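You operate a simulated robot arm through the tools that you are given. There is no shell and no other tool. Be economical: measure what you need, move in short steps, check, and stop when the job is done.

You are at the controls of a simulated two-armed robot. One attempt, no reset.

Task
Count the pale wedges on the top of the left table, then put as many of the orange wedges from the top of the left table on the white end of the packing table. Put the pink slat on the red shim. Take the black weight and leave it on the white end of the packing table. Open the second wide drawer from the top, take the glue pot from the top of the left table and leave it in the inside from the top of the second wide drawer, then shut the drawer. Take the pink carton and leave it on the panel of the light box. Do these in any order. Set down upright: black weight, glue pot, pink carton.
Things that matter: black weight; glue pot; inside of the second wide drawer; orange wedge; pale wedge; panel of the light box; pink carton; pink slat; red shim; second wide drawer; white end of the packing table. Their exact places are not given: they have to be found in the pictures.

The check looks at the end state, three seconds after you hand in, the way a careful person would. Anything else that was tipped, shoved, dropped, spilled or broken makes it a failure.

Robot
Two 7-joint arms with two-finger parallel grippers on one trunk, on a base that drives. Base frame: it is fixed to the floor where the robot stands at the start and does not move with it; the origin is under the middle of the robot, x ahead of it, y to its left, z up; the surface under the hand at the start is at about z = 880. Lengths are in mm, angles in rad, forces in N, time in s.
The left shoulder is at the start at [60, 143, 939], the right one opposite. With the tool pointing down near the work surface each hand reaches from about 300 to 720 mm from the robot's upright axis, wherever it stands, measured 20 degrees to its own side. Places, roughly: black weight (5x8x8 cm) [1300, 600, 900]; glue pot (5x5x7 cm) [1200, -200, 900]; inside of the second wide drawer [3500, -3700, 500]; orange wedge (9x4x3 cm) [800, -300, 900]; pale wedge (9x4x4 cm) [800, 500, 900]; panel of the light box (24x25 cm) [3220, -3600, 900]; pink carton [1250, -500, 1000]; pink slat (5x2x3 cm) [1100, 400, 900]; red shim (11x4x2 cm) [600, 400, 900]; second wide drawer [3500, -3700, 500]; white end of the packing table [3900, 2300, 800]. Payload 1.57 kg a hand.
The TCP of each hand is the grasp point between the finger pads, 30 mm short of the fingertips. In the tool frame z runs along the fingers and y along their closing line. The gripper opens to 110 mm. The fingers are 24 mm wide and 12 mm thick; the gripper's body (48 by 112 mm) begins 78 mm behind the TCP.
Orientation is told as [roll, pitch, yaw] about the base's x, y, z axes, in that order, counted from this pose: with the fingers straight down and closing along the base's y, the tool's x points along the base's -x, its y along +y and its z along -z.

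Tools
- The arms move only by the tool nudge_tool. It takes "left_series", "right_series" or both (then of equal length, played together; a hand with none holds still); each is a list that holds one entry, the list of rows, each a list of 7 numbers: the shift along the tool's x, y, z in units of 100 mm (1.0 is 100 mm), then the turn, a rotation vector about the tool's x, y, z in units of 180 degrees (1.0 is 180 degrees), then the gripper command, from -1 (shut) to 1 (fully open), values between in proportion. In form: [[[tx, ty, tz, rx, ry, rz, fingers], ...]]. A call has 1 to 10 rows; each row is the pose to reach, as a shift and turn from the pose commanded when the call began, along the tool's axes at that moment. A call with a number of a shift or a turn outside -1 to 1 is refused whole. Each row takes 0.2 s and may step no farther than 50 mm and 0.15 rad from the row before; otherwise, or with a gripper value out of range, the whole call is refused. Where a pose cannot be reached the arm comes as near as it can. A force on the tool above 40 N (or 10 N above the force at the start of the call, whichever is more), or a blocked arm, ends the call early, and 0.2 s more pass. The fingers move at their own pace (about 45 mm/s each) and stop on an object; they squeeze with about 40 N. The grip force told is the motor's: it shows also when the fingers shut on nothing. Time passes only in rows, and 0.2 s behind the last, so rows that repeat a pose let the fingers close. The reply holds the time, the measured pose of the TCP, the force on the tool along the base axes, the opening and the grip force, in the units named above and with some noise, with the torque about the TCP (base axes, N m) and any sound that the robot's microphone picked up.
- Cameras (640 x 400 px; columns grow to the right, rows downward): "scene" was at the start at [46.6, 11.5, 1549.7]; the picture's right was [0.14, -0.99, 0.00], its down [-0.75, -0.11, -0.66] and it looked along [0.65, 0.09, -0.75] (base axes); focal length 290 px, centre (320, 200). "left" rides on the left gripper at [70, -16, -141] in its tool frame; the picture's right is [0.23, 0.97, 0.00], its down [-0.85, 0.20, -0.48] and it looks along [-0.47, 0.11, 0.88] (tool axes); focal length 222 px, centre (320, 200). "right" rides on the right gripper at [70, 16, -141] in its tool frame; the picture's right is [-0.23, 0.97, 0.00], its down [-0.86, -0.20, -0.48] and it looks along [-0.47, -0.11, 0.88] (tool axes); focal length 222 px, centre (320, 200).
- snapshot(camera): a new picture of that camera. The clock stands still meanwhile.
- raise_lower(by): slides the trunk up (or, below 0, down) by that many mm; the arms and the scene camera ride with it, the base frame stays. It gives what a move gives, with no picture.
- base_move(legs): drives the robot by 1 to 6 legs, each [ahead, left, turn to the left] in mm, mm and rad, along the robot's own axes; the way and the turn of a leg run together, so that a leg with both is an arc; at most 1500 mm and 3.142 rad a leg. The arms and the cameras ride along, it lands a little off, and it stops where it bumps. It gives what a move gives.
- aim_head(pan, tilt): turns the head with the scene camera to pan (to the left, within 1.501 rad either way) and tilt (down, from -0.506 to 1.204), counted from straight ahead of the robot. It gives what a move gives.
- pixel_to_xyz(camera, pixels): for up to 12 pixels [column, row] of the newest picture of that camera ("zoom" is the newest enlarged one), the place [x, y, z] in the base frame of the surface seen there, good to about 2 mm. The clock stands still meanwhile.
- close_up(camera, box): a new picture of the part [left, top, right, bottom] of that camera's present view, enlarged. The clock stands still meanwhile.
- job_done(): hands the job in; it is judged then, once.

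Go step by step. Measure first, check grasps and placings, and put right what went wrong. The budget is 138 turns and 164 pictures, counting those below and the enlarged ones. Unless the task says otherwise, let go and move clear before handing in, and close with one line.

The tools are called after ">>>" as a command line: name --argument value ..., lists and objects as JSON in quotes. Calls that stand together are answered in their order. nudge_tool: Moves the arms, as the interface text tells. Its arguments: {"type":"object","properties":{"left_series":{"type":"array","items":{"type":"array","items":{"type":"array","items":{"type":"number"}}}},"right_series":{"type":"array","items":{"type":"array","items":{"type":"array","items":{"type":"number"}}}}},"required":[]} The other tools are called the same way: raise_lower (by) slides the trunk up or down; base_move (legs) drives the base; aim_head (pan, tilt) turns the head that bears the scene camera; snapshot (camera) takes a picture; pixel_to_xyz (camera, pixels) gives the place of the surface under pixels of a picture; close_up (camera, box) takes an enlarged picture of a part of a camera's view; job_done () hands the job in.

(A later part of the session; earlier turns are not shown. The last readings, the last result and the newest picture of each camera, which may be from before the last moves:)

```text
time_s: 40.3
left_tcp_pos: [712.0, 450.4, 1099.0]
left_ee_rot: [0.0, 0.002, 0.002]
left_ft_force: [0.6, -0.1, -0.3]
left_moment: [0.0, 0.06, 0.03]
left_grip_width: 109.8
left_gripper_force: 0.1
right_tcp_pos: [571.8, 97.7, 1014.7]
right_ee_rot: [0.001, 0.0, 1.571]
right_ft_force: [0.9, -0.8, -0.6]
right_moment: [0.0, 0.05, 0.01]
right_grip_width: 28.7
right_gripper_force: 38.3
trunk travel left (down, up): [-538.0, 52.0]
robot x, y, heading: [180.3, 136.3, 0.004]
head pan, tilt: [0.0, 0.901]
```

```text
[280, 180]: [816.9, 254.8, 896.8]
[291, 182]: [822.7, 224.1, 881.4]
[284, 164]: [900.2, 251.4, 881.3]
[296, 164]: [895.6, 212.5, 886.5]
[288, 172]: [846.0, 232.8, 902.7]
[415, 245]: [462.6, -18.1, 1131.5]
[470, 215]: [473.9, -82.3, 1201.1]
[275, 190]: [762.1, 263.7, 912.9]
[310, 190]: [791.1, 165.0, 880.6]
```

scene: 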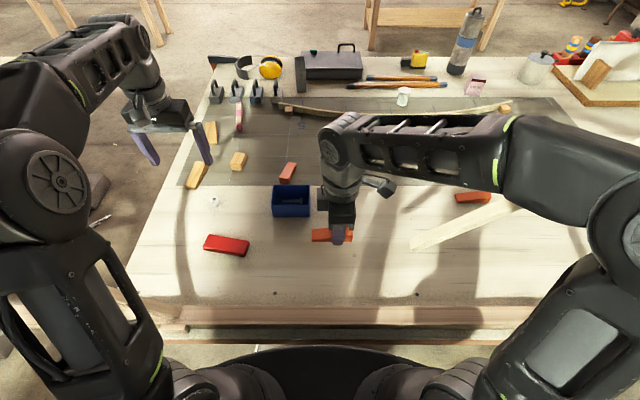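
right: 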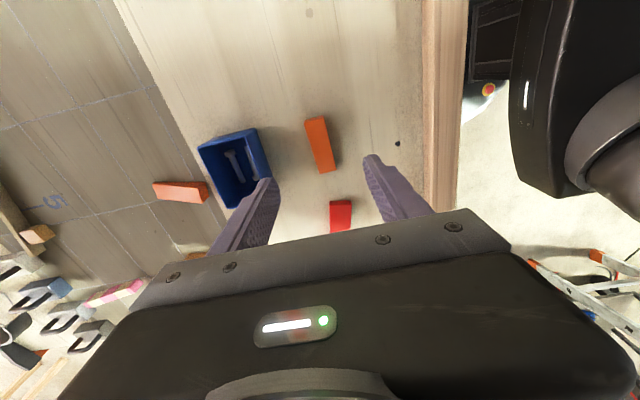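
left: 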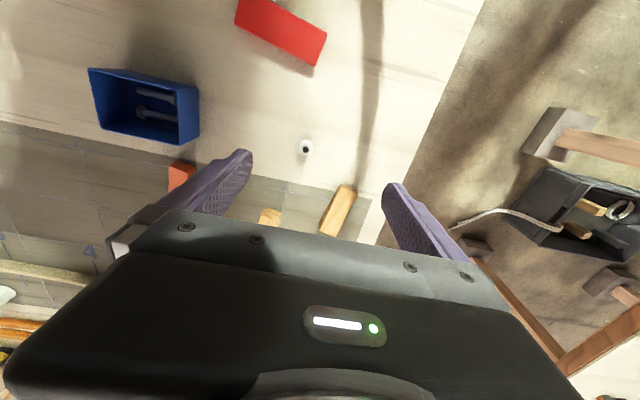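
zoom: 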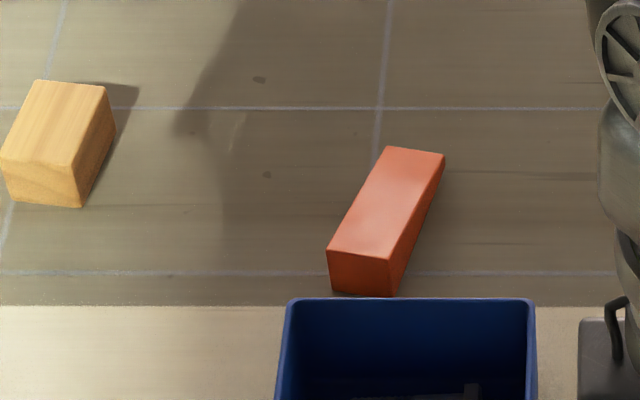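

>>> pixel_to_xyz --camera "zoom" --pixels '[[332, 250], [384, 257], [388, 152], [440, 156], [330, 288], [392, 293], [400, 275], [435, 180]]'

```text
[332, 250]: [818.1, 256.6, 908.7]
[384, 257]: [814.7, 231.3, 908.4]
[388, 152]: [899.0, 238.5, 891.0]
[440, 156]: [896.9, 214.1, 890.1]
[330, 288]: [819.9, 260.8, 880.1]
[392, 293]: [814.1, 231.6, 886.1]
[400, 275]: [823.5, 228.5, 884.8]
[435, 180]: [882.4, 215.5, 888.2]
```

B's axis runs from (816,245) to (900,226), yaw about -0.2. Bring the left hand above its thick half.

>>> nudge_tool --left_series '[[[-0.3, -0.35, 0, 0, 0, 0.02, 0.6], [-0.5, -0.7, 0, 0, 0, 0.04, 0.4], [-0.65, -1.0, 0, 0, 0, 0.0637, 0.4]]]'

>>> nudge_tool --left_series '[[[-0.15, -0.3, 0, 0, 0, 0, 0.4], [-0.3, -0.65, 0, 0, 0, 0, 0.4], [-0.42, -1.0, 0, 0, 0, 0, 0.4], [-0.42, -1.0, 0.3, 0, 0, 0, 0.4], [-0.42, -1.0, 0.6, 0, 0, 0, 0.4]]]'

>>> snapshot --camera "scene"

>>> snapshot --camera "left"

```text
time_s: 41.1
left_tcp_pos: [718.1, 363.4, 1115.4]
left_ee_rot: [-0.056, -0.03, -0.08]
left_ft_force: [-0.4, -0.9, 0.5]
left_moment: [0.08, -0.03, -0.03]
left_grip_width: 77.1
left_gripper_force: 0.1
left hand out of reach, approached as far as the arm can: row 1, 2, 3
right_tcp_pos: [568.9, 94.9, 1015.7]
right_ee_rot: [-0.002, -0.002, 1.569]
right_ft_force: [-0.7, 0.2, -0.4]
right_moment: [0.03, -0.02, 0.03]
right_grip_width: 28.6
right_gripper_force: 38.8
trunk travel left (down, up): [-538.0, 52.0]
robot x, y, heading: [182.8, 136.7, 0.003]
head pan, tilt: [0.0, 0.901]
```

```text
time_s: 42.3
left_tcp_pos: [755.7, 262.2, 1061.0]
left_ee_rot: [-0.06, -0.03, -0.079]
left_ft_force: [0.3, 0.2, 0.1]
left_moment: [-0.01, 0.01, 0.01]
left_grip_width: 77.3
left_gripper_force: 0.0
left hand out of reach, approached as far as the arm can: row 1, 2, 3
right_tcp_pos: [569.8, 98.2, 1015.1]
right_ee_rot: [-0.001, 0.002, 1.571]
right_ft_force: [-0.3, 0.9, 0.3]
right_moment: [0.01, 0.01, -0.01]
right_grip_width: 28.6
right_gripper_force: 38.5
trunk travel left (down, up): [-538.0, 52.0]
robot x, y, heading: [186.3, 134.6, -0.004]
head pan, tilt: [0.0, 0.901]
```

```text
131 pictures are left
```

scene: 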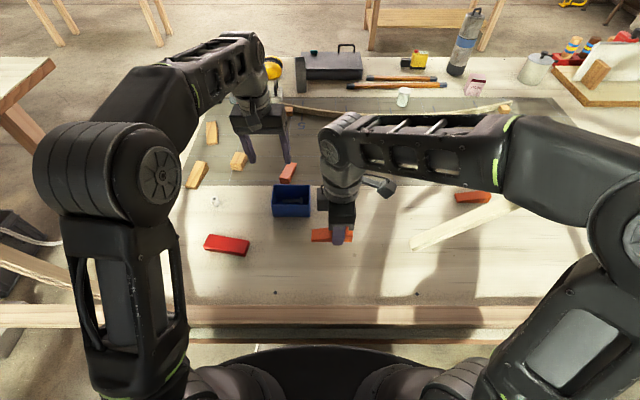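

```text
130 pictures are left
```

left: 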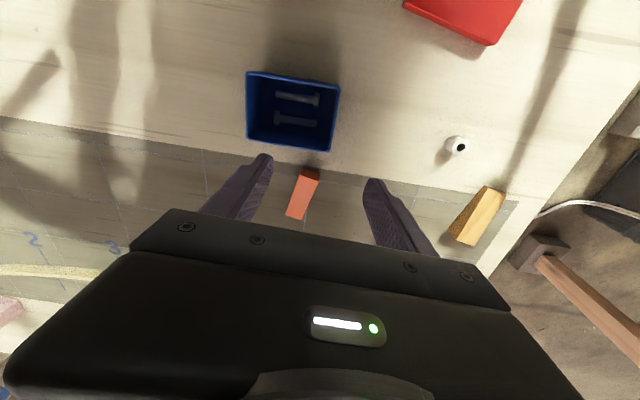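

At that height the reach ran out; it improves lower. Descend while straightening the tool and moving ahead.

>>> nudge_tool --left_series '[[[-0.1, 0, 0.35, -0.007, 0.003, 0.013, 0.4], [-0.25, -0.03, 0.7, -0.014, 0.006, 0.026, 0.4], [-0.4, -0.05, 1.0, -0.019, 0.0095, 0.038, 0.4]]]'

>>> snapshot --camera "left"

```text
time_s: 43.1
left_tcp_pos: [799.6, 248.0, 964.0]
left_ee_rot: [0.003, -0.003, -0.2]
left_ft_force: [0.2, -0.8, -0.8]
left_moment: [0.0, 0.04, 0.01]
left_grip_width: 76.6
left_gripper_force: 0.0
right_tcp_pos: [571.1, 97.1, 1015.6]
right_ee_rot: [0.0, 0.0, 1.57]
right_ft_force: [0.0, 0.3, -0.4]
right_moment: [-0.02, 0.01, -0.02]
right_grip_width: 28.8
right_gripper_force: 39.3
trunk travel left (down, up): [-538.0, 52.0]
robot x, y, heading: [183.1, 131.5, 0.001]
head pan, tilt: [0.0, 0.901]
```

```text
129 pictures are left
```

left: 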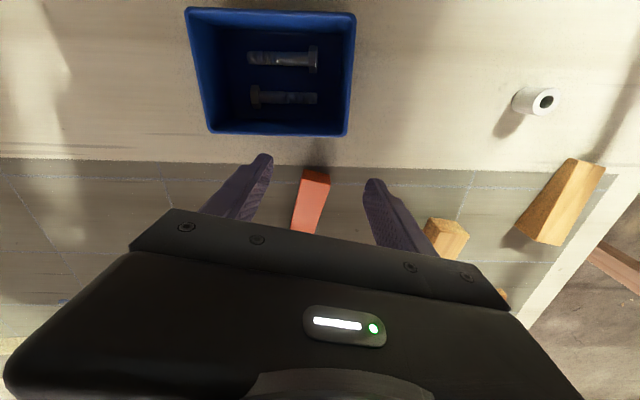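

Well aligned now. Move 43 mm ahead along the tool, down to z≈914, and close.

>>> nudge_tool --left_series '[[[-0.25, 0, 0, 0, 0, 0, 0.4], [-0.43, 0, 0.1, 0, 0, 0, 0.4], [-0.43, 0, 0.5, 0, 0, 0, 0.4], [-0.43, 0, 0.5, 0, 0, 0, -1], [-0.43, 0, 0.5, 0, 0, 0, -1], [-0.43, 0, 0.5, 0, 0, 0, -1], [-0.43, 0, 0.5, 0, 0, 0, -1]]]'

```text
time_s: 44.7
left_tcp_pos: [840.8, 238.3, 913.4]
left_ee_rot: [0.004, -0.002, -0.198]
left_ft_force: [0.5, 0.9, 0.0]
left_moment: [0.0, 0.03, 0.02]
left_grip_width: 29.2
left_gripper_force: 23.9
right_tcp_pos: [570.6, 97.7, 1015.9]
right_ee_rot: [0.0, 0.001, 1.57]
right_ft_force: [0.8, -0.2, 0.2]
right_moment: [0.01, 0.0, -0.06]
right_grip_width: 28.7
right_gripper_force: 38.9
trunk travel left (down, up): [-538.0, 52.0]
robot x, y, heading: [183.3, 135.9, 0.004]
head pan, tilt: [0.0, 0.901]
```

B is gripped (29 mm). Lift and draw back.

>>> nudge_tool --left_series '[[[0, 0, -0.3, 0, 0, 0, -1], [0, 0, -0.6, 0, 0, 0, -1], [0.3, 0, -0.8, 0, 0, 0, -1], [0.65, 0.2, -1.0, 0, 0, 0, -1], [1.0, 0.5, -1.0, 0, 0, 0, -1]]]'

>>> snapshot --camera "scene"

```text
time_s: 45.9
left_tcp_pos: [752.5, 308.7, 1014.1]
left_ee_rot: [0.004, -0.006, -0.202]
left_ft_force: [-0.2, -0.2, -0.7]
left_moment: [-0.03, -0.02, 0.02]
left_grip_width: 29.0
left_gripper_force: 38.6
right_tcp_pos: [569.6, 98.2, 1014.6]
right_ee_rot: [0.0, 0.001, 1.57]
right_ft_force: [0.2, 0.0, -0.6]
right_moment: [-0.04, -0.02, 0.02]
right_grip_width: 28.5
right_gripper_force: 39.0
trunk travel left (down, up): [-538.0, 52.0]
robot x, y, heading: [184.9, 134.7, -0.003]
head pan, tilt: [0.0, 0.901]
```

```text
128 pictures are left
```

scene: 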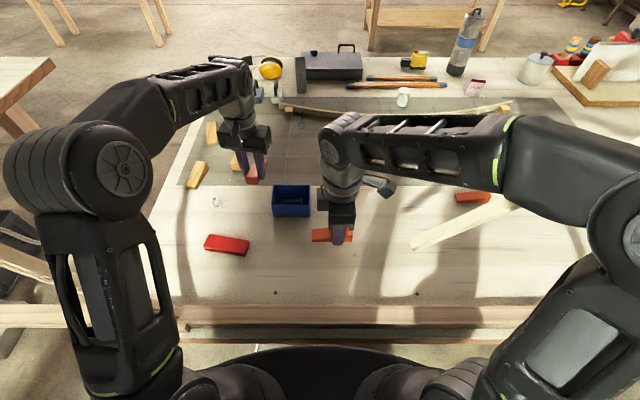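

Both wedges are held. Back away from the table, face right and look at the passage round the right end.

>>> base_move --legs '[[-550, 0, 0], [0, 0, -1.571]]'

>>> aim_head --pan 0.35 --tilt 0.35

>>> snapshot --camera "scene"

```text
time_s: 52.8
left_tcp_pos: [-170.9, -429.7, 1011.3]
left_ee_rot: [0.003, -0.004, -1.737]
left_ft_force: [1.0, -0.2, -1.0]
left_moment: [0.02, -0.03, 0.01]
left_grip_width: 28.5
left_gripper_force: 38.3
right_tcp_pos: [-387.1, -254.1, 1015.3]
right_ee_rot: [0.001, 0.0, 0.033]
right_ft_force: [-0.8, 0.4, -1.2]
right_moment: [-0.02, 0.01, 0.04]
right_grip_width: 28.9
right_gripper_force: 38.8
trunk travel left (down, up): [-538.0, 52.0]
robot x, y, heading: [-365.5, 133.6, -1.535]
head pan, tilt: [0.0, 0.901]
```

```text
time_s: 53.8
left_tcp_pos: [-171.4, -430.1, 1013.0]
left_ee_rot: [0.001, -0.003, -1.738]
left_ft_force: [0.1, -0.1, 0.0]
left_moment: [0.01, -0.01, 0.04]
left_grip_width: 28.6
left_gripper_force: 39.1
right_tcp_pos: [-386.7, -255.6, 1013.7]
right_ee_rot: [0.001, -0.001, 0.035]
right_ft_force: [-0.2, 0.7, 0.1]
right_moment: [0.01, 0.0, 0.02]
right_grip_width: 28.5
right_gripper_force: 38.5
trunk travel left (down, up): [-538.0, 52.0]
robot x, y, heading: [-362.7, 134.7, -1.534]
head pan, tilt: [0.351, 0.351]
```

```text
127 pictures are left
```

scene: 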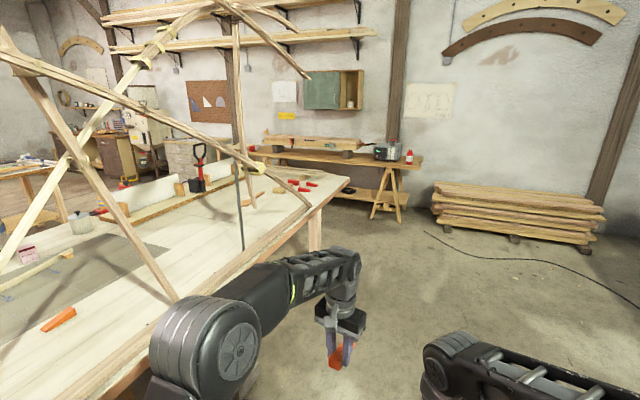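

A passage between the table's end at (345,180) and the workbench trestle at (395,210). Measure it.

>>> pixel_to_xyz --camera "scene" --pixels '[[348, 180], [308, 206], [395, 220], [376, 217], [350, 208], [447, 228], [425, 235], [480, 258], [330, 178], [300, 158], [420, 160], [310, 250]]'

>>> close_up --camera "scene" --box '[150, 120, 430, 295]'

```text
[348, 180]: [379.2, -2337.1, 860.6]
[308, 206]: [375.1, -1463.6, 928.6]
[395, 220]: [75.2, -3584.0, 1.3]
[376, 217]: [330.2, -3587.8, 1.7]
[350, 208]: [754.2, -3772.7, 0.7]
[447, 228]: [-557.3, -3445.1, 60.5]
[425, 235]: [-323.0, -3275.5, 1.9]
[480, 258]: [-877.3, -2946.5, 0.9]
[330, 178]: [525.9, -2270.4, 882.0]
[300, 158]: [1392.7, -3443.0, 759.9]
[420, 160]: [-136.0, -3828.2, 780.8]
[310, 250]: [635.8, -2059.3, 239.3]
```

```text
2.29 times, centred on (290, 208) of scene
```

zoom: 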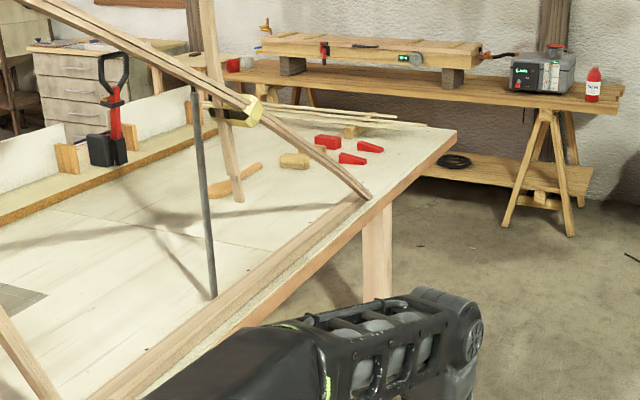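

The corridor (table end y≈-2340, trestle y≈-3585) is wide enough. Drive down it and look at the items on the right end of the table.

>>> base_move --legs '[[0, 0, -0.037], [1500, 250, 0], [1480, 0, 0], [0, 0, 1.571], [700, 0, 0]]'

>>> aim_head --pan 1.2 --tilt 0.5

>>> snapshot --camera "scene"

```text
refused: leg 2 is longer than a leg can be; nothing moved
```

```text
time_s: 55.0
left_tcp_pos: [-170.1, -429.5, 1012.3]
left_ee_rot: [0.004, -0.004, -1.738]
left_ft_force: [-0.5, 0.4, -1.0]
left_moment: [0.0, 0.03, 0.01]
left_grip_width: 28.7
left_gripper_force: 38.9
right_tcp_pos: [-385.7, -254.8, 1015.7]
right_ee_rot: [0.001, -0.001, 0.033]
right_ft_force: [0.7, -0.5, -0.3]
right_moment: [-0.02, -0.03, 0.02]
right_grip_width: 28.9
right_gripper_force: 39.3
trunk travel left (down, up): [-538.0, 52.0]
robot x, y, heading: [-360.2, 135.4, -1.534]
head pan, tilt: [1.201, 0.499]
```

```text
125 pictures are left
```

scene: 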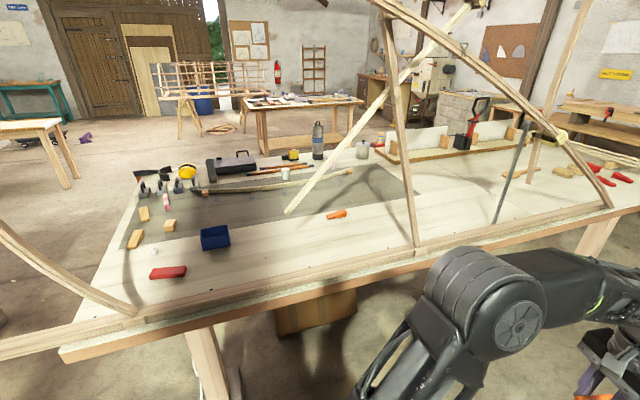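

The whole left table in one view. Zoom in on its right end around (580,170).

>>> close_up --camera "scene" --box '[480, 120, 640, 220]'

>>> base_move --legs '[[0, 0, -0.037], [1470, 250, 0], [1480, 0, 0], [0, 0, 1.571], [700, 0, 0]]'

>>> snapshot --camera "scene"

```text
4.00 times, centred on (560, 170) of scene
```

zoom: 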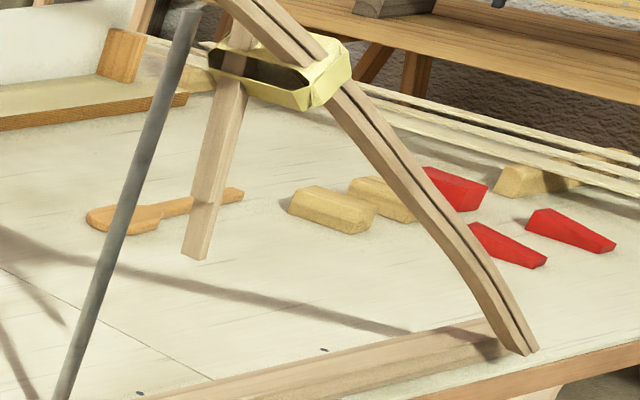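

```text
time_s: 76.9
left_tcp_pos: [1120.9, -2679.5, 1012.4]
left_ee_rot: [0.005, -0.003, -0.231]
left_ft_force: [0.7, -0.2, -1.4]
left_moment: [0.01, 0.01, -0.03]
left_grip_width: 28.8
left_gripper_force: 38.8
right_tcp_pos: [933.5, -2884.3, 1014.3]
right_ee_rot: [0.0, 0.0, 1.539]
right_ft_force: [0.2, 0.5, -0.1]
right_moment: [0.05, 0.02, 0.03]
right_grip_width: 28.5
right_gripper_force: 38.1
trunk travel left (down, up): [-538.0, 52.0]
robot x, y, heading: [544.7, -2833.2, -0.032]
head pan, tilt: [1.201, 0.499]
```

```text
123 pictures are left
```

scene: 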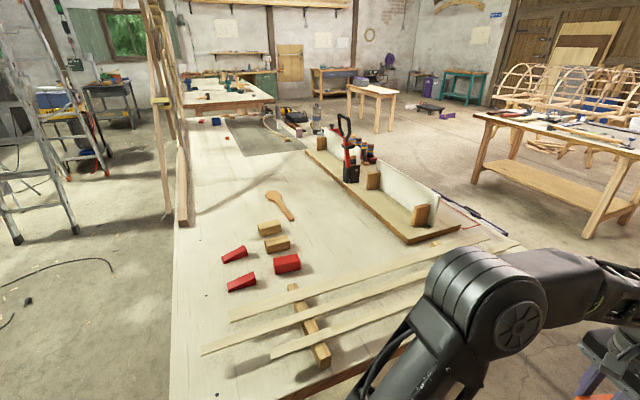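

Zoom in on the pieces at (270,240).

>>> close_up --camera "scene" --box '[200, 180, 360, 305]'

>>> pixel_to_xyz --camera "scene" --pixels '[[258, 231], [283, 223], [264, 248], [290, 240], [270, 226], [276, 242], [240, 285], [223, 262], [288, 260], [246, 250], [180, 200], [175, 380]]'

```text
3.20 times, centred on (280, 242) of scene
```

zoom: 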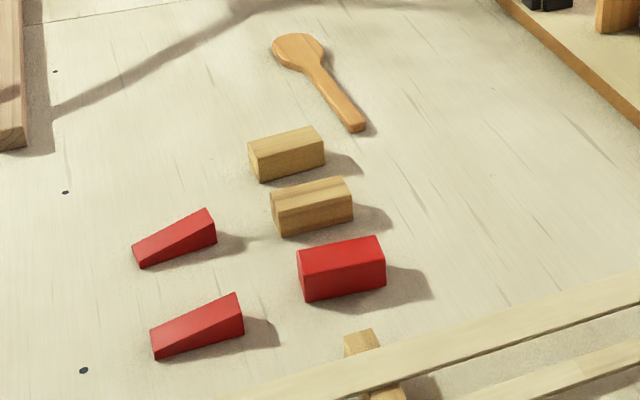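

```text
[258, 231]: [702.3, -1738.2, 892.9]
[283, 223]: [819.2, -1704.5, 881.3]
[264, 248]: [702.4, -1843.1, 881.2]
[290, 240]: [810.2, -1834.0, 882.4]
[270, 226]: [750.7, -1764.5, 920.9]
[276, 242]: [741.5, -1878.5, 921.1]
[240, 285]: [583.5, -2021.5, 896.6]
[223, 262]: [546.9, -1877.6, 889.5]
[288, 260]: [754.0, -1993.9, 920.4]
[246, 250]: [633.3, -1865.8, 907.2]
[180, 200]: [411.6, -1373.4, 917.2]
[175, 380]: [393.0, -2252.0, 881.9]
```

Those are flat-topped bricks (z 921) and red wedges, not pale wedges; count stays two. Drive on round the table toward the packing table.

>>> base_move --legs '[[0, 0, 0.032], [1500, 0, 0], [450, 0, 0], [0, 0, 1.571], [1500, 0, 0], [1400, 0, 0]]'

>>> aim_head --pan -0.5 --tilt 0.4

>>> snapshot --camera "scene"

>>> aim_head --pan 1.2 --tilt 0.4

>>> snapshot --camera "scene"

```text
time_s: 104.3
left_tcp_pos: [2388.5, 616.2, 1013.0]
left_ee_rot: [0.004, -0.004, 1.341]
left_ft_force: [-0.7, -0.5, 0.4]
left_moment: [0.0, 0.02, 0.01]
left_grip_width: 28.8
left_gripper_force: 38.4
right_tcp_pos: [2592.9, 427.9, 1014.6]
right_ee_rot: [0.001, 0.0, 3.112]
right_ft_force: [-0.5, 0.7, -0.2]
right_moment: [-0.02, -0.04, -0.01]
right_grip_width: 28.8
right_gripper_force: 39.4
trunk travel left (down, up): [-538.0, 52.0]
robot x, y, heading: [2540.6, 44.1, 1.552]
head pan, tilt: [1.201, 0.499]
```

```text
time_s: 106.0
left_tcp_pos: [2388.5, 615.4, 1013.2]
left_ee_rot: [0.005, -0.002, 1.343]
left_ft_force: [1.2, -0.1, 0.4]
left_moment: [0.04, -0.03, -0.04]
left_grip_width: 28.8
left_gripper_force: 38.5
right_tcp_pos: [2592.5, 427.3, 1015.0]
right_ee_rot: [-0.001, 0.0, 3.113]
right_ft_force: [-0.6, 0.5, -0.3]
right_moment: [-0.03, 0.01, -0.01]
right_grip_width: 28.6
right_gripper_force: 38.8
trunk travel left (down, up): [-538.0, 52.0]
robot x, y, heading: [2542.1, 42.1, 1.543]
head pan, tilt: [-0.499, 0.4]
```

```text
121 pictures are left
```

scene: 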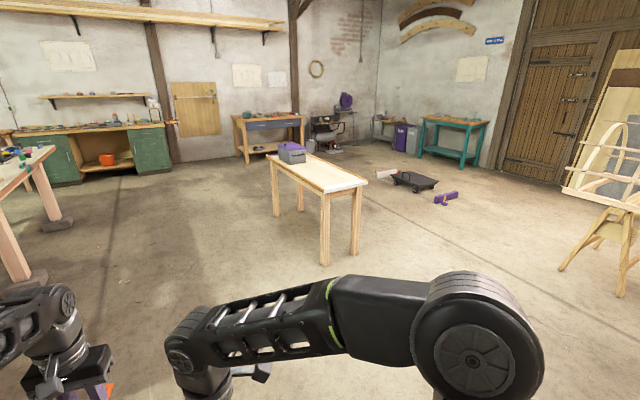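

```text
time_s: 107.8
left_tcp_pos: [2387.9, 616.5, 1012.9]
left_ee_rot: [0.005, -0.004, 1.342]
left_ft_force: [-0.2, 0.2, -0.2]
left_moment: [0.01, -0.02, 0.03]
left_grip_width: 28.7
left_gripper_force: 39.2
right_tcp_pos: [2592.9, 427.9, 1015.6]
right_ee_rot: [-0.001, -0.001, 3.112]
right_ft_force: [0.2, -0.6, -0.3]
right_moment: [0.01, -0.02, 0.0]
right_grip_width: 28.6
right_gripper_force: 39.1
trunk travel left (down, up): [-538.0, 52.0]
robot x, y, heading: [2543.7, 42.4, 1.55]
head pan, tilt: [1.201, 0.4]
```

```text
120 pictures are left
```

scene: 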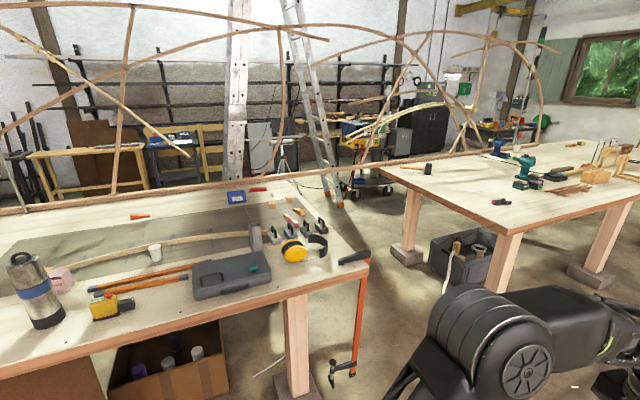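

No further pale wedges hidden behind the toolbox. Move on toward the packing table's white end and look.

>>> base_move --legs '[[700, -900, 0]]'

>>> aim_head --pan -0.4 --tilt 0.5

>>> snapshot --camera "scene"

```text
time_s: 113.6
left_tcp_pos: [3307.2, 1291.3, 1012.9]
left_ee_rot: [0.005, -0.004, 1.344]
left_ft_force: [-1.2, 0.3, -0.5]
left_moment: [0.01, 0.02, -0.02]
left_grip_width: 28.6
left_gripper_force: 38.9
right_tcp_pos: [3511.6, 1101.7, 1015.2]
right_ee_rot: [0.0, 0.0, 3.113]
right_ft_force: [-1.3, -0.1, -1.0]
right_moment: [0.02, -0.01, -0.02]
right_grip_width: 28.7
right_gripper_force: 39.2
trunk travel left (down, up): [-538.0, 52.0]
robot x, y, heading: [3464.5, 714.8, 1.544]
head pan, tilt: [1.201, 0.4]
```

```text
time_s: 115.3
left_tcp_pos: [3306.8, 1289.8, 1013.7]
left_ee_rot: [0.004, -0.004, 1.342]
left_ft_force: [-0.1, 0.0, 0.0]
left_moment: [-0.03, 0.02, -0.03]
left_grip_width: 29.0
left_gripper_force: 38.8
right_tcp_pos: [3512.3, 1102.8, 1014.8]
right_ee_rot: [0.0, 0.0, 3.114]
right_ft_force: [-0.1, 0.3, -1.2]
right_moment: [0.01, -0.03, -0.04]
right_grip_width: 28.7
right_gripper_force: 38.1
trunk travel left (down, up): [-538.0, 52.0]
robot x, y, heading: [3461.7, 714.9, 1.545]
head pan, tilt: [-0.4, 0.499]
```

```text
119 pictures are left
```

scene: 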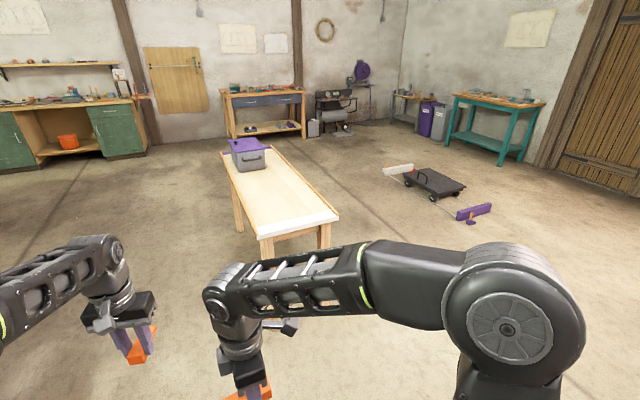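

>>> pixel_to_xyz --camera "scene" --pixels '[[258, 232], [258, 236], [336, 213], [262, 224], [325, 206], [290, 222], [290, 212], [280, 200], [256, 219], [332, 210], [400, 280], [300, 218]]'

>>> close_up --camera "scene" --box '[240, 180, 350, 250]'

```text
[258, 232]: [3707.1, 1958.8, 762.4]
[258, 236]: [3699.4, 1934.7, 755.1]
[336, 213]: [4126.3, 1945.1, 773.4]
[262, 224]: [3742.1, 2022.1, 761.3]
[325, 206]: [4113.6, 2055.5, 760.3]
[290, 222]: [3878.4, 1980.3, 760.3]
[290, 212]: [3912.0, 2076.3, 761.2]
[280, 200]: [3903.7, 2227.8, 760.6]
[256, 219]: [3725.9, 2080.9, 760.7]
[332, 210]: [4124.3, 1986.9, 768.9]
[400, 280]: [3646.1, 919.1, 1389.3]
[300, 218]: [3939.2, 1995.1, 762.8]
```

```text
5.71 times, centred on (295, 215) of scene
```

zoom: 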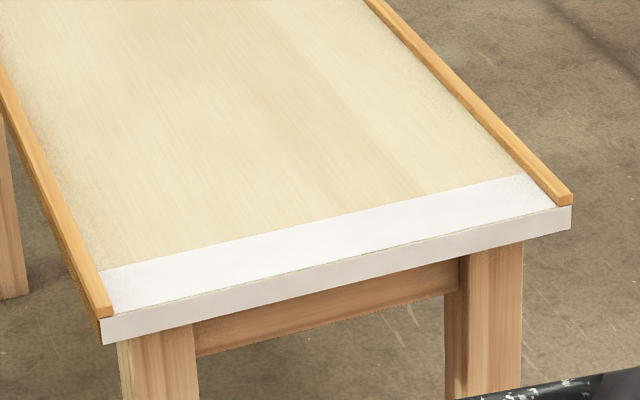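

>>> pixel_to_xyz --camera "zoom" --pixels '[[115, 308], [540, 205], [110, 268], [300, 222], [510, 178], [320, 262], [300, 270]]'

```text
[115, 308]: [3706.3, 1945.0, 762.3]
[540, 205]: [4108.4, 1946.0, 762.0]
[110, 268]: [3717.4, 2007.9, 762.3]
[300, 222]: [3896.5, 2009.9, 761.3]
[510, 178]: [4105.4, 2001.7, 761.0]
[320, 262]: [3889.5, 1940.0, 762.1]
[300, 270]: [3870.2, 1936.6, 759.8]
```

White strip: x 3725–4095, y 1938–2008, z 762. I'll lower the trunk, turn the left wedge crosswise, and drive to the end of the table.

>>> nudge_tool --left_series '[[[0, 0, 0, 0, 0, 0.0436, -1], [0, 0, 0, 0, 0, 0.0872, -1], [0, 0, 0, 0, 0, 0.1308, -1], [0, 0, 0, 0, 0, 0.1744, -1], [0, 0, 0, 0, 0, 0.218, -1], [0, 0, 0, 0, 0, 0.2616, -1], [0, 0, 0, 0, 0, 0.3052, -1], [0, 0, 0, 0, 0, 0.3488, -1], [0, 0, 0, 0, 0, 0.3924, -1], [0, 0, 0, 0, 0, 0.436, -1]]]'

>>> raise_lower --by -110

>>> base_move --legs '[[0, 0, 0.026], [770, -503, 0]]'

>>> aim_head --pan 0 --tilt 0.9

>>> snapshot --camera "scene"

```text
time_s: 117.5
left_tcp_pos: [3307.6, 1291.9, 1013.1]
left_ee_rot: [0.005, 0.001, -0.027]
left_ft_force: [0.1, -0.4, 0.6]
left_moment: [-0.02, -0.03, 0.0]
left_grip_width: 28.5
left_gripper_force: 38.8
right_tcp_pos: [3512.2, 1101.7, 1015.7]
right_ee_rot: [0.001, -0.002, 3.113]
right_ft_force: [-0.4, 0.0, -0.4]
right_moment: [0.03, 0.03, 0.0]
right_grip_width: 28.8
right_gripper_force: 38.5
trunk travel left (down, up): [-538.0, 52.0]
robot x, y, heading: [3462.0, 715.4, 1.546]
head pan, tilt: [-0.4, 0.499]
```

```text
time_s: 118.9
left_tcp_pos: [3307.9, 1291.1, 903.4]
left_ee_rot: [0.004, 0.003, -0.024]
left_ft_force: [0.7, -0.3, -0.6]
left_moment: [0.03, -0.01, 0.04]
left_grip_width: 28.9
left_gripper_force: 38.6
right_tcp_pos: [3512.3, 1102.9, 905.3]
right_ee_rot: [-0.001, -0.002, 3.114]
right_ft_force: [0.8, -0.2, -1.0]
right_moment: [0.0, -0.01, -0.03]
right_grip_width: 28.7
right_gripper_force: 38.2
trunk travel left (down, up): [-428.0, 162.0]
robot x, y, heading: [3465.2, 716.3, 1.551]
head pan, tilt: [-0.4, 0.499]
```

```text
time_s: 124.0
left_tcp_pos: [3786.4, 2053.7, 902.7]
left_ee_rot: [0.003, 0.002, 0.006]
left_ft_force: [0.4, -0.3, 0.9]
left_moment: [-0.01, -0.01, -0.02]
left_grip_width: 28.8
left_gripper_force: 38.8
right_tcp_pos: [3998.0, 1872.7, 905.7]
right_ee_rot: [-0.001, 0.0, -3.139]
right_ft_force: [-0.1, -0.8, -1.0]
right_moment: [0.0, 0.0, 0.0]
right_grip_width: 28.9
right_gripper_force: 38.5
trunk travel left (down, up): [-428.0, 162.0]
robot x, y, heading: [3962.9, 1484.4, 1.575]
head pan, tilt: [-0.4, 0.499]
```

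```text
time_s: 124.9
left_tcp_pos: [3786.5, 2054.2, 904.3]
left_ee_rot: [0.003, 0.002, 0.006]
left_ft_force: [0.1, -0.7, -0.3]
left_moment: [-0.01, 0.01, 0.03]
left_grip_width: 28.7
left_gripper_force: 38.9
right_tcp_pos: [3996.8, 1872.6, 905.0]
right_ee_rot: [0.001, 0.002, -3.139]
right_ft_force: [-0.5, 0.1, 0.1]
right_moment: [-0.03, -0.02, 0.01]
right_grip_width: 28.8
right_gripper_force: 38.3
trunk travel left (down, up): [-428.0, 162.0]
robot x, y, heading: [3963.7, 1485.5, 1.576]
head pan, tilt: [0.0, 0.901]
```

```text
117 pictures are left
```

scene: 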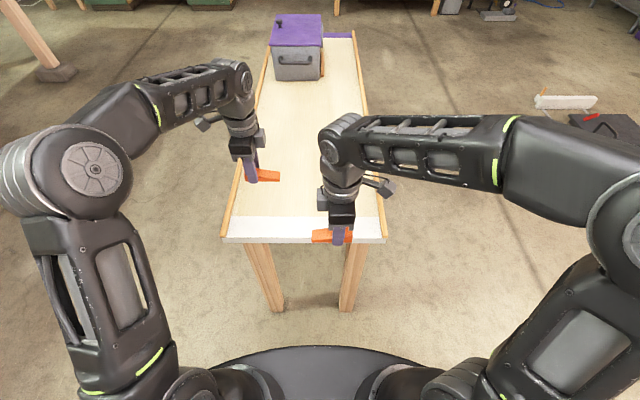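

Both hands are near the strip. Shift left hand 81 mm back and right hand 100 mm ahead and 40 mm right.

>>> nudge_tool --left_series '[[[0, -0.4, 0, 0, 0, 0, -1], [0, -0.81, 0, 0, 0, 0, -1], [0, -0.81, 0.3, 0, 0, 0, -1], [0, -0.81, 0.6, 0, 0, 0, -1], [0, -0.81, 0.9, 0, 0, 0, -1]]]' --right_series '[[[0.2, -0.35, 0, 0, 0, 0, -1], [0.4, -0.7, 0, 0, 0, 0, -1], [0.4, -1.0, 0.3, 0, 0, 0, -1], [0.4, -1.0, 0.6, 0, 0, 0, -1], [0.4, -1.0, 0.9, 0, 0, 0, -1]]]'

>>> snapshot --camera "scene"

>>> close_up --camera "scene" --box '[200, 190, 420, 270]'

```text
time_s: 126.1
left_tcp_pos: [3786.9, 1974.5, 812.2]
left_ee_rot: [0.003, 0.002, 0.004]
left_ft_force: [0.3, 1.0, -0.1]
left_moment: [-0.01, -0.01, -0.01]
left_grip_width: 28.9
left_gripper_force: 39.1
right_tcp_pos: [4036.0, 1972.2, 815.5]
right_ee_rot: [0.0, 0.0, -3.141]
right_ft_force: [0.2, 0.3, -1.5]
right_moment: [0.0, 0.01, -0.01]
right_grip_width: 28.5
right_gripper_force: 39.2
trunk travel left (down, up): [-428.0, 162.0]
robot x, y, heading: [3960.2, 1484.4, 1.576]
head pan, tilt: [0.0, 0.901]
```

```text
116 pictures are left
```

scene: 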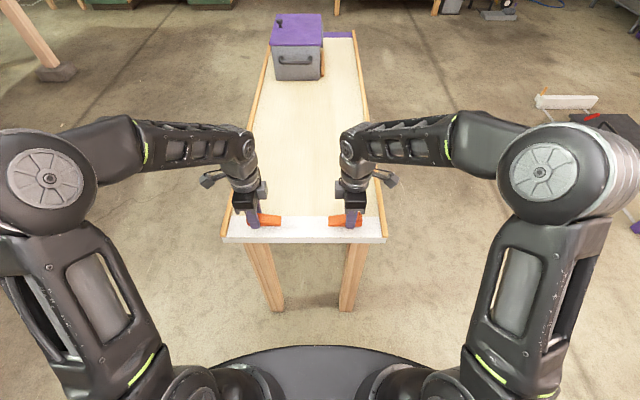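

```text
2.91 times, centred on (310, 230) of scene
```

zoom: 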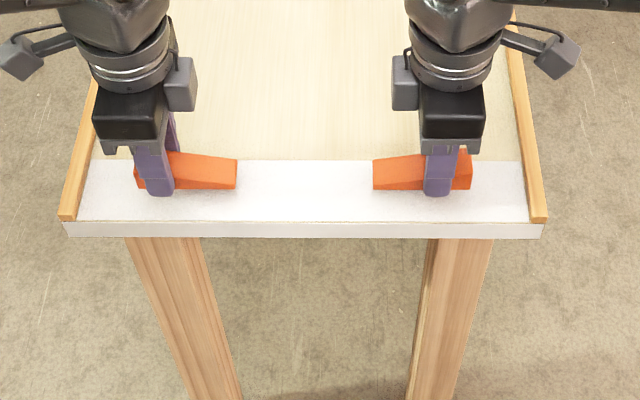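

Both are above the white strip. Lower 17/20 mm, release, and rise.

>>> nudge_tool --left_series '[[[0, 0, 0.1, 0, 0, 0, -1], [0, 0, 0.165, 0, 0, 0, -1], [0, 0, 0.165, 0, 0, 0, 0], [0, 0, 0.165, 0, 0, 0, 0], [0, 0, 0.165, 0, 0, 0, 0], [0, 0, -0.2, 0, 0, 0, 0], [0, 0, -0.6, 0, 0, 0, 0], [0, 0, -1, 0, 0, 0, 0]]]' --right_series '[[[0, 0, 0.1, 0, 0, 0, -1], [0, 0, 0.195, 0, 0, 0, -1], [0, 0, 0.195, 0, 0, 0, 0], [0, 0, 0.195, 0, 0, 0, 0], [0, 0, 0.195, 0, 0, 0, 0], [0, 0, -0.2, 0, 0, 0, 0], [0, 0, -0.6, 0, 0, 0, 0], [0, 0, -1, 0, 0, 0, 0]]]'

>>> close_up --camera "scene" --box '[200, 190, 420, 270]'

```text
time_s: 127.9
left_tcp_pos: [3787.8, 1973.0, 913.4]
left_ee_rot: [0.005, 0.002, 0.003]
left_ft_force: [-0.3, 0.0, -0.5]
left_moment: [0.02, 0.02, -0.02]
left_grip_width: 55.0
left_gripper_force: 0.0
right_tcp_pos: [4037.0, 1972.4, 915.1]
right_ee_rot: [0.0, 0.0, -3.139]
right_ft_force: [0.0, -0.2, 0.5]
right_moment: [0.01, 0.0, 0.01]
right_grip_width: 54.9
right_gripper_force: 0.0
trunk travel left (down, up): [-428.0, 162.0]
robot x, y, heading: [3963.8, 1485.9, 1.578]
head pan, tilt: [0.0, 0.901]
```

```text
2.91 times, centred on (310, 230) of scene
```

zoom: 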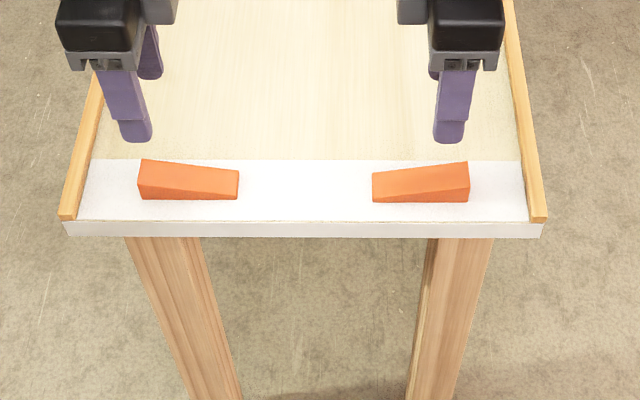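

Both wedges lie on the white strip. Next, back off and go to the far side of the left table, to the black weight.

>>> base_move --legs '[[-900, 0, 0], [0, 0, 1.565], [1300, 0, 0], [350, 0, 0]]'

>>> raise_lower --by 110

>>> aim_head --pan 0 --tilt 0.7

>>> snapshot --camera "scene"

```text
time_s: 144.6
left_tcp_pos: [1811.0, 395.5, 912.9]
left_ee_rot: [0.005, 0.002, 1.581]
left_ft_force: [-0.2, 1.0, 0.2]
left_moment: [-0.02, 0.01, 0.03]
left_grip_width: 55.0
left_gripper_force: 0.1
right_tcp_pos: [1811.2, 646.0, 913.9]
right_ee_rot: [-0.001, 0.001, -1.565]
right_ft_force: [-0.6, 1.1, -1.1]
right_moment: [-0.01, -0.05, -0.01]
right_grip_width: 55.1
right_gripper_force: 0.0
trunk travel left (down, up): [-428.0, 162.0]
robot x, y, heading: [2297.7, 570.9, -3.129]
head pan, tilt: [0.0, 0.901]
```

```text
time_s: 146.0
left_tcp_pos: [1812.1, 396.6, 1022.3]
left_ee_rot: [0.004, 0.003, 1.58]
left_ft_force: [-0.2, 0.7, -0.7]
left_moment: [0.02, -0.01, 0.02]
left_grip_width: 55.0
left_gripper_force: 0.0
right_tcp_pos: [1811.4, 645.7, 1023.6]
right_ee_rot: [-0.001, 0.0, -1.566]
right_ft_force: [0.3, 0.5, 0.2]
right_moment: [0.0, 0.03, -0.01]
right_grip_width: 55.2
right_gripper_force: 0.0
trunk travel left (down, up): [-538.0, 52.0]
robot x, y, heading: [2300.0, 571.4, -3.132]
head pan, tilt: [0.0, 0.901]
```

```text
time_s: 146.7
left_tcp_pos: [1811.8, 395.5, 1023.8]
left_ee_rot: [0.003, 0.002, 1.579]
left_ft_force: [-0.2, -0.3, 0.2]
left_moment: [0.02, -0.01, -0.02]
left_grip_width: 55.3
left_gripper_force: 0.0
right_tcp_pos: [1812.3, 646.4, 1025.7]
right_ee_rot: [-0.001, 0.001, -1.566]
right_ft_force: [-0.4, -0.5, 0.5]
right_moment: [-0.02, -0.02, 0.02]
right_grip_width: 54.9
right_gripper_force: 0.2
trunk travel left (down, up): [-538.0, 52.0]
robot x, y, heading: [2299.8, 572.4, -3.137]
head pan, tilt: [0.0, 0.7]
```

```text
113 pictures are left
```

scene: 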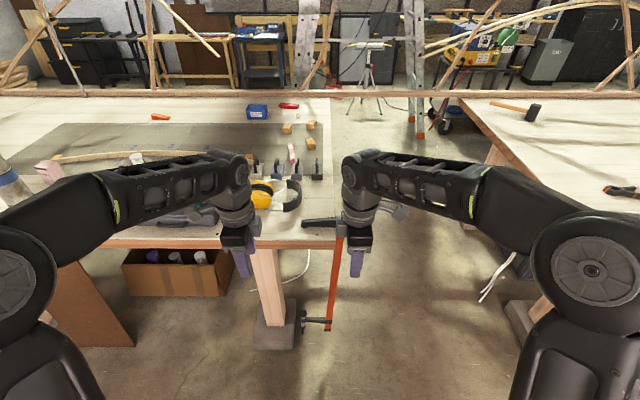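

The hanging item is a bar clamp at (335,270) on the table corner. Measure it, the weights, earmuffs and the edge.

>>> close_up --camera "scene" --box '[230, 120, 350, 220]'

>>> pixel_to_xyz --camera "scene" --pixels '[[318, 172], [318, 163], [305, 172], [292, 155], [337, 240], [328, 322], [305, 325], [310, 222], [280, 242], [150, 240], [295, 200], [332, 165]]'

```text
4.00 times, centred on (290, 170) of scene
```

zoom: 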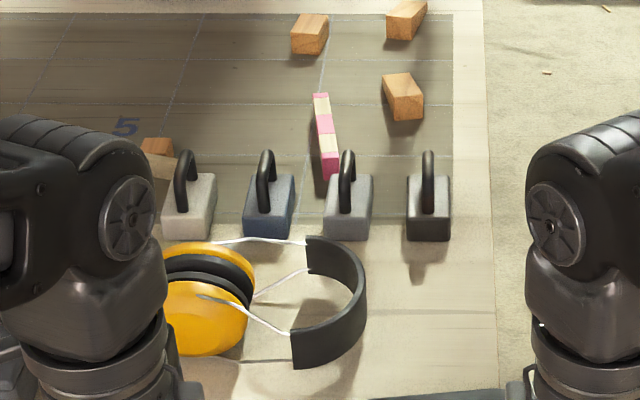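

```text
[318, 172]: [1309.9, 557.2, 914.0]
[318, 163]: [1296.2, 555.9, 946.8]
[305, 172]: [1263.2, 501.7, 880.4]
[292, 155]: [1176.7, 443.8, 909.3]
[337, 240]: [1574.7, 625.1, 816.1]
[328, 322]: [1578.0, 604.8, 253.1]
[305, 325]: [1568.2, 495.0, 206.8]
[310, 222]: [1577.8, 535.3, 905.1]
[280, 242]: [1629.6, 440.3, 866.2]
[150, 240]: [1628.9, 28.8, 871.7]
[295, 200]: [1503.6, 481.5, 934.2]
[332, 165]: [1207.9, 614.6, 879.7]
```

Black weight is at (1297,557), handle along x, top ≈ 950; table's far edge x≈1630. Turn the right hand's fingers back to close along y, raise both, and drive up.

>>> nudge_tool --right_series '[[[0, 0, -0.05, 0, 0, 0.0475, 0], [0, 0, -0.1, 0, 0, 0.095, 0], [0, 0, -0.15, 0, 0, 0.1425, 0], [0, 0, -0.2, 0, 0, 0.19, 0], [0, 0, -0.25, 0, 0, 0.2375, 0], [0, 0, -0.3, 0, 0, 0.285, 0], [0, 0, -0.35, 0, 0, 0.3325, 0], [0, 0, -0.4, 0, 0, 0.38, 0], [0, 0, -0.45, 0, 0, 0.4275, 0], [0, 0, -0.5, 0, 0, 0.475, 0]]]' --left_series '[[[0, 0, -0.1, 0, 0, 0, 0], [0, 0, -0.2, 0, 0, 0, 0], [0, 0, -0.3, 0, 0, 0, 0], [0, 0, -0.4, 0, 0, 0, 0], [0, 0, -0.5, 0, 0, 0, 0], [0, 0, -0.6, 0, 0, 0, 0], [0, 0, -0.7, 0, 0, 0, 0], [0, 0, -0.8, 0, 0, 0, 0], [0, 0, -0.9, 0, 0, 0, 0], [0, 0, -1, 0, 0, 0, 0]]]'

>>> base_move --legs '[[450, 88, 0]]'

>>> snapshot --camera "right"

>>> snapshot --camera "scene"

```text
time_s: 148.9
left_tcp_pos: [1812.9, 396.7, 1114.7]
left_ee_rot: [-0.008, 0.003, 1.576]
left_ft_force: [-0.7, -0.2, -0.9]
left_moment: [0.02, 0.0, 0.02]
left_grip_width: 54.9
left_gripper_force: 0.0
left hand out of reach, approached as far as the arm can: row 10
right_tcp_pos: [1812.2, 646.0, 1075.0]
right_ee_rot: [0.001, 0.002, -3.059]
right_ft_force: [-0.1, -0.5, 0.5]
right_moment: [0.01, -0.03, 0.02]
right_grip_width: 55.0
right_gripper_force: 0.1
trunk travel left (down, up): [-538.0, 52.0]
robot x, y, heading: [2299.0, 571.4, -3.132]
head pan, tilt: [0.0, 0.7]
```

```text
time_s: 151.4
left_tcp_pos: [1410.8, 316.9, 1112.9]
left_ee_rot: [-0.009, 0.0, 1.574]
left_ft_force: [-0.7, 0.3, 0.6]
left_moment: [0.02, -0.04, -0.01]
left_grip_width: 55.0
left_gripper_force: 0.0
right_tcp_pos: [1410.1, 565.1, 1075.1]
right_ee_rot: [0.0, 0.001, -3.06]
right_ft_force: [0.1, 1.1, 0.1]
right_moment: [0.0, 0.02, -0.02]
right_grip_width: 55.1
right_gripper_force: 0.0
trunk travel left (down, up): [-538.0, 52.0]
robot x, y, heading: [1901.9, 489.6, -3.133]
head pan, tilt: [0.0, 0.7]
stopped in leg 1: the robot was blocked; the commanded pose is now the measured one
```

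```text
111 pictures are left
```

right: 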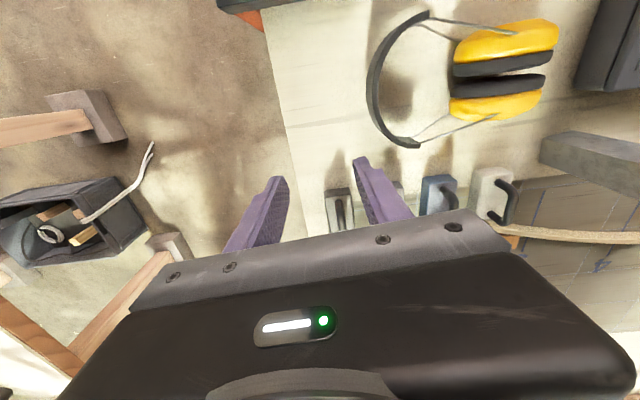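

```text
110 pictures are left
```

scene: 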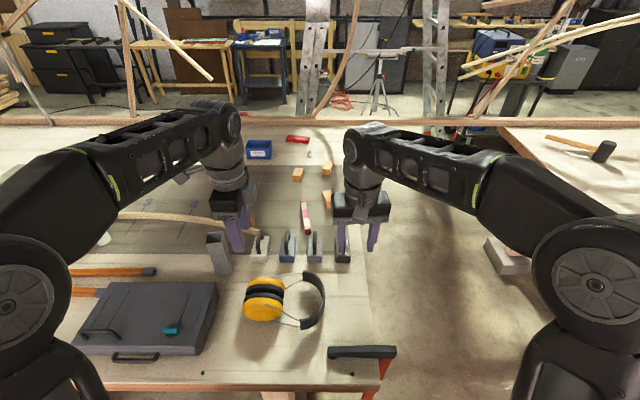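

The base bumped at x≈1902 (probably the trestle foot near y 440). Back off slightly and measure the weight accurately.

>>> base_move --legs '[[-20, 0, 0]]'

>>> aim_head --pan 0 --tilt 1.0

>>> snapshot --camera "scene"

>>> close_up --camera "scene" --box '[240, 90, 360, 190]'

```text
time_s: 152.2
left_tcp_pos: [1434.0, 317.8, 1114.9]
left_ee_rot: [-0.006, 0.001, 1.574]
left_ft_force: [0.9, 0.4, 0.4]
left_moment: [0.0, 0.05, -0.01]
left_grip_width: 54.9
left_gripper_force: 0.0
right_tcp_pos: [1433.4, 565.8, 1076.1]
right_ee_rot: [-0.001, -0.002, -3.059]
right_ft_force: [-0.1, -0.1, 0.0]
right_moment: [0.03, 0.06, 0.0]
right_grip_width: 55.0
right_gripper_force: 0.1
trunk travel left (down, up): [-538.0, 52.0]
robot x, y, heading: [1918.8, 491.9, -3.133]
head pan, tilt: [0.0, 0.7]
```

```text
time_s: 152.9
left_tcp_pos: [1431.6, 316.3, 1114.1]
left_ee_rot: [-0.008, 0.002, 1.575]
left_ft_force: [0.3, 0.4, -0.3]
left_moment: [-0.04, -0.01, 0.0]
left_grip_width: 54.7
left_gripper_force: 0.1
right_tcp_pos: [1432.3, 565.1, 1075.6]
right_ee_rot: [0.0, 0.001, -3.059]
right_ft_force: [-0.5, -0.1, -0.2]
right_moment: [-0.02, 0.0, -0.02]
right_grip_width: 55.0
right_gripper_force: 0.0
trunk travel left (down, up): [-538.0, 52.0]
robot x, y, heading: [1919.2, 489.7, -3.134]
head pan, tilt: [0.0, 1.0]
```

```text
109 pictures are left
```

scene: 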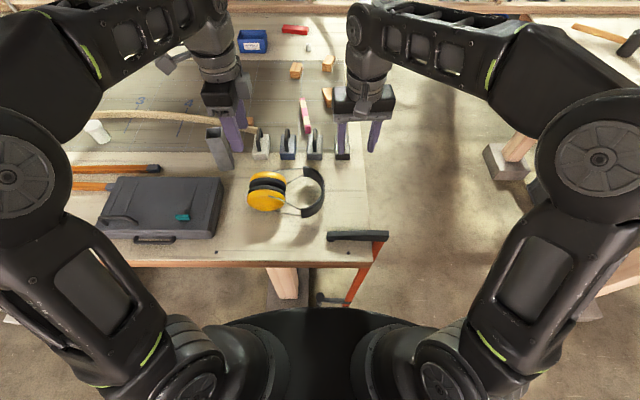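

```text
4.00 times, centred on (300, 140) of scene
```

zoom: 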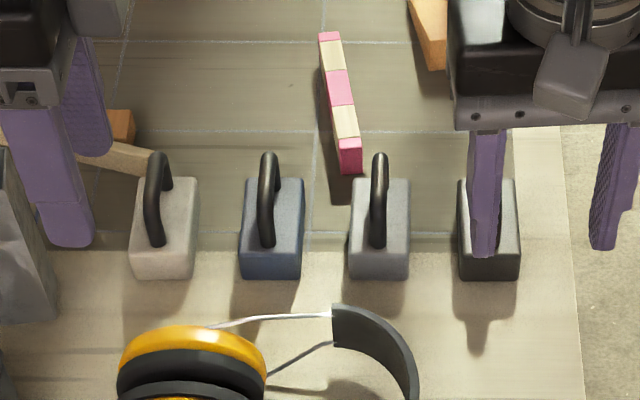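

Measure the weight's body in this enlargement.

>>> pixel_to_xyz --camera "zoom" --pixels '[[462, 250], [516, 250], [512, 185], [464, 185], [505, 230], [380, 160], [378, 230], [403, 185], [354, 185], [352, 270], [408, 270], [350, 150]]'

```text
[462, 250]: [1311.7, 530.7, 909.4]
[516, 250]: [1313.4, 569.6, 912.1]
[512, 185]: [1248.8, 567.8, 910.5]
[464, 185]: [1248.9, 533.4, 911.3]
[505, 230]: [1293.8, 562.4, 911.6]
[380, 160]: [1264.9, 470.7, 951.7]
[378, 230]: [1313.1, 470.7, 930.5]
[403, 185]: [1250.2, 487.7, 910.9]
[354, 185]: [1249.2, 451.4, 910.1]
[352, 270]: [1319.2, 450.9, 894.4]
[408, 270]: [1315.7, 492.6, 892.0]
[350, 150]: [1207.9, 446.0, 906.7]
```

Weight centre is (1282,550), body top z 911. Move the right hand over it and down to straddle the handle.

>>> nudge_tool --right_series '[[[-0.3, 0, 0.1, 0, 0, 0.013, 0], [-0.6, 0.02, 0.3, 0, 0, 0.0263, 0], [-0.9, 0.02, 0.5, 0, 0, 0.0263, 0]]]'

>>> snapshot --camera "right"

```text
time_s: 153.8
left_tcp_pos: [1432.7, 317.2, 1113.4]
left_ee_rot: [-0.006, 0.002, 1.574]
left_ft_force: [0.6, -0.1, 0.3]
left_moment: [0.0, -0.06, -0.01]
left_grip_width: 55.2
left_gripper_force: 0.1
right_tcp_pos: [1341.7, 556.5, 1023.9]
right_ee_rot: [-0.001, 0.0, 3.141]
right_ft_force: [0.8, -1.0, -1.0]
right_moment: [0.02, -0.02, -0.02]
right_grip_width: 55.0
right_gripper_force: 0.0
trunk travel left (down, up): [-538.0, 52.0]
robot x, y, heading: [1916.9, 491.2, -3.133]
head pan, tilt: [0.0, 1.0]
```

```text
107 pictures are left
```

right: 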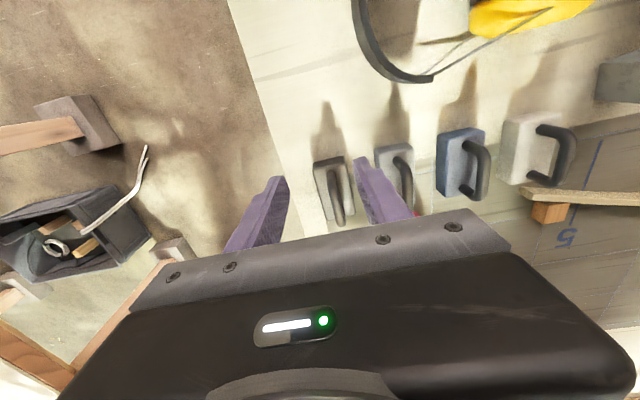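

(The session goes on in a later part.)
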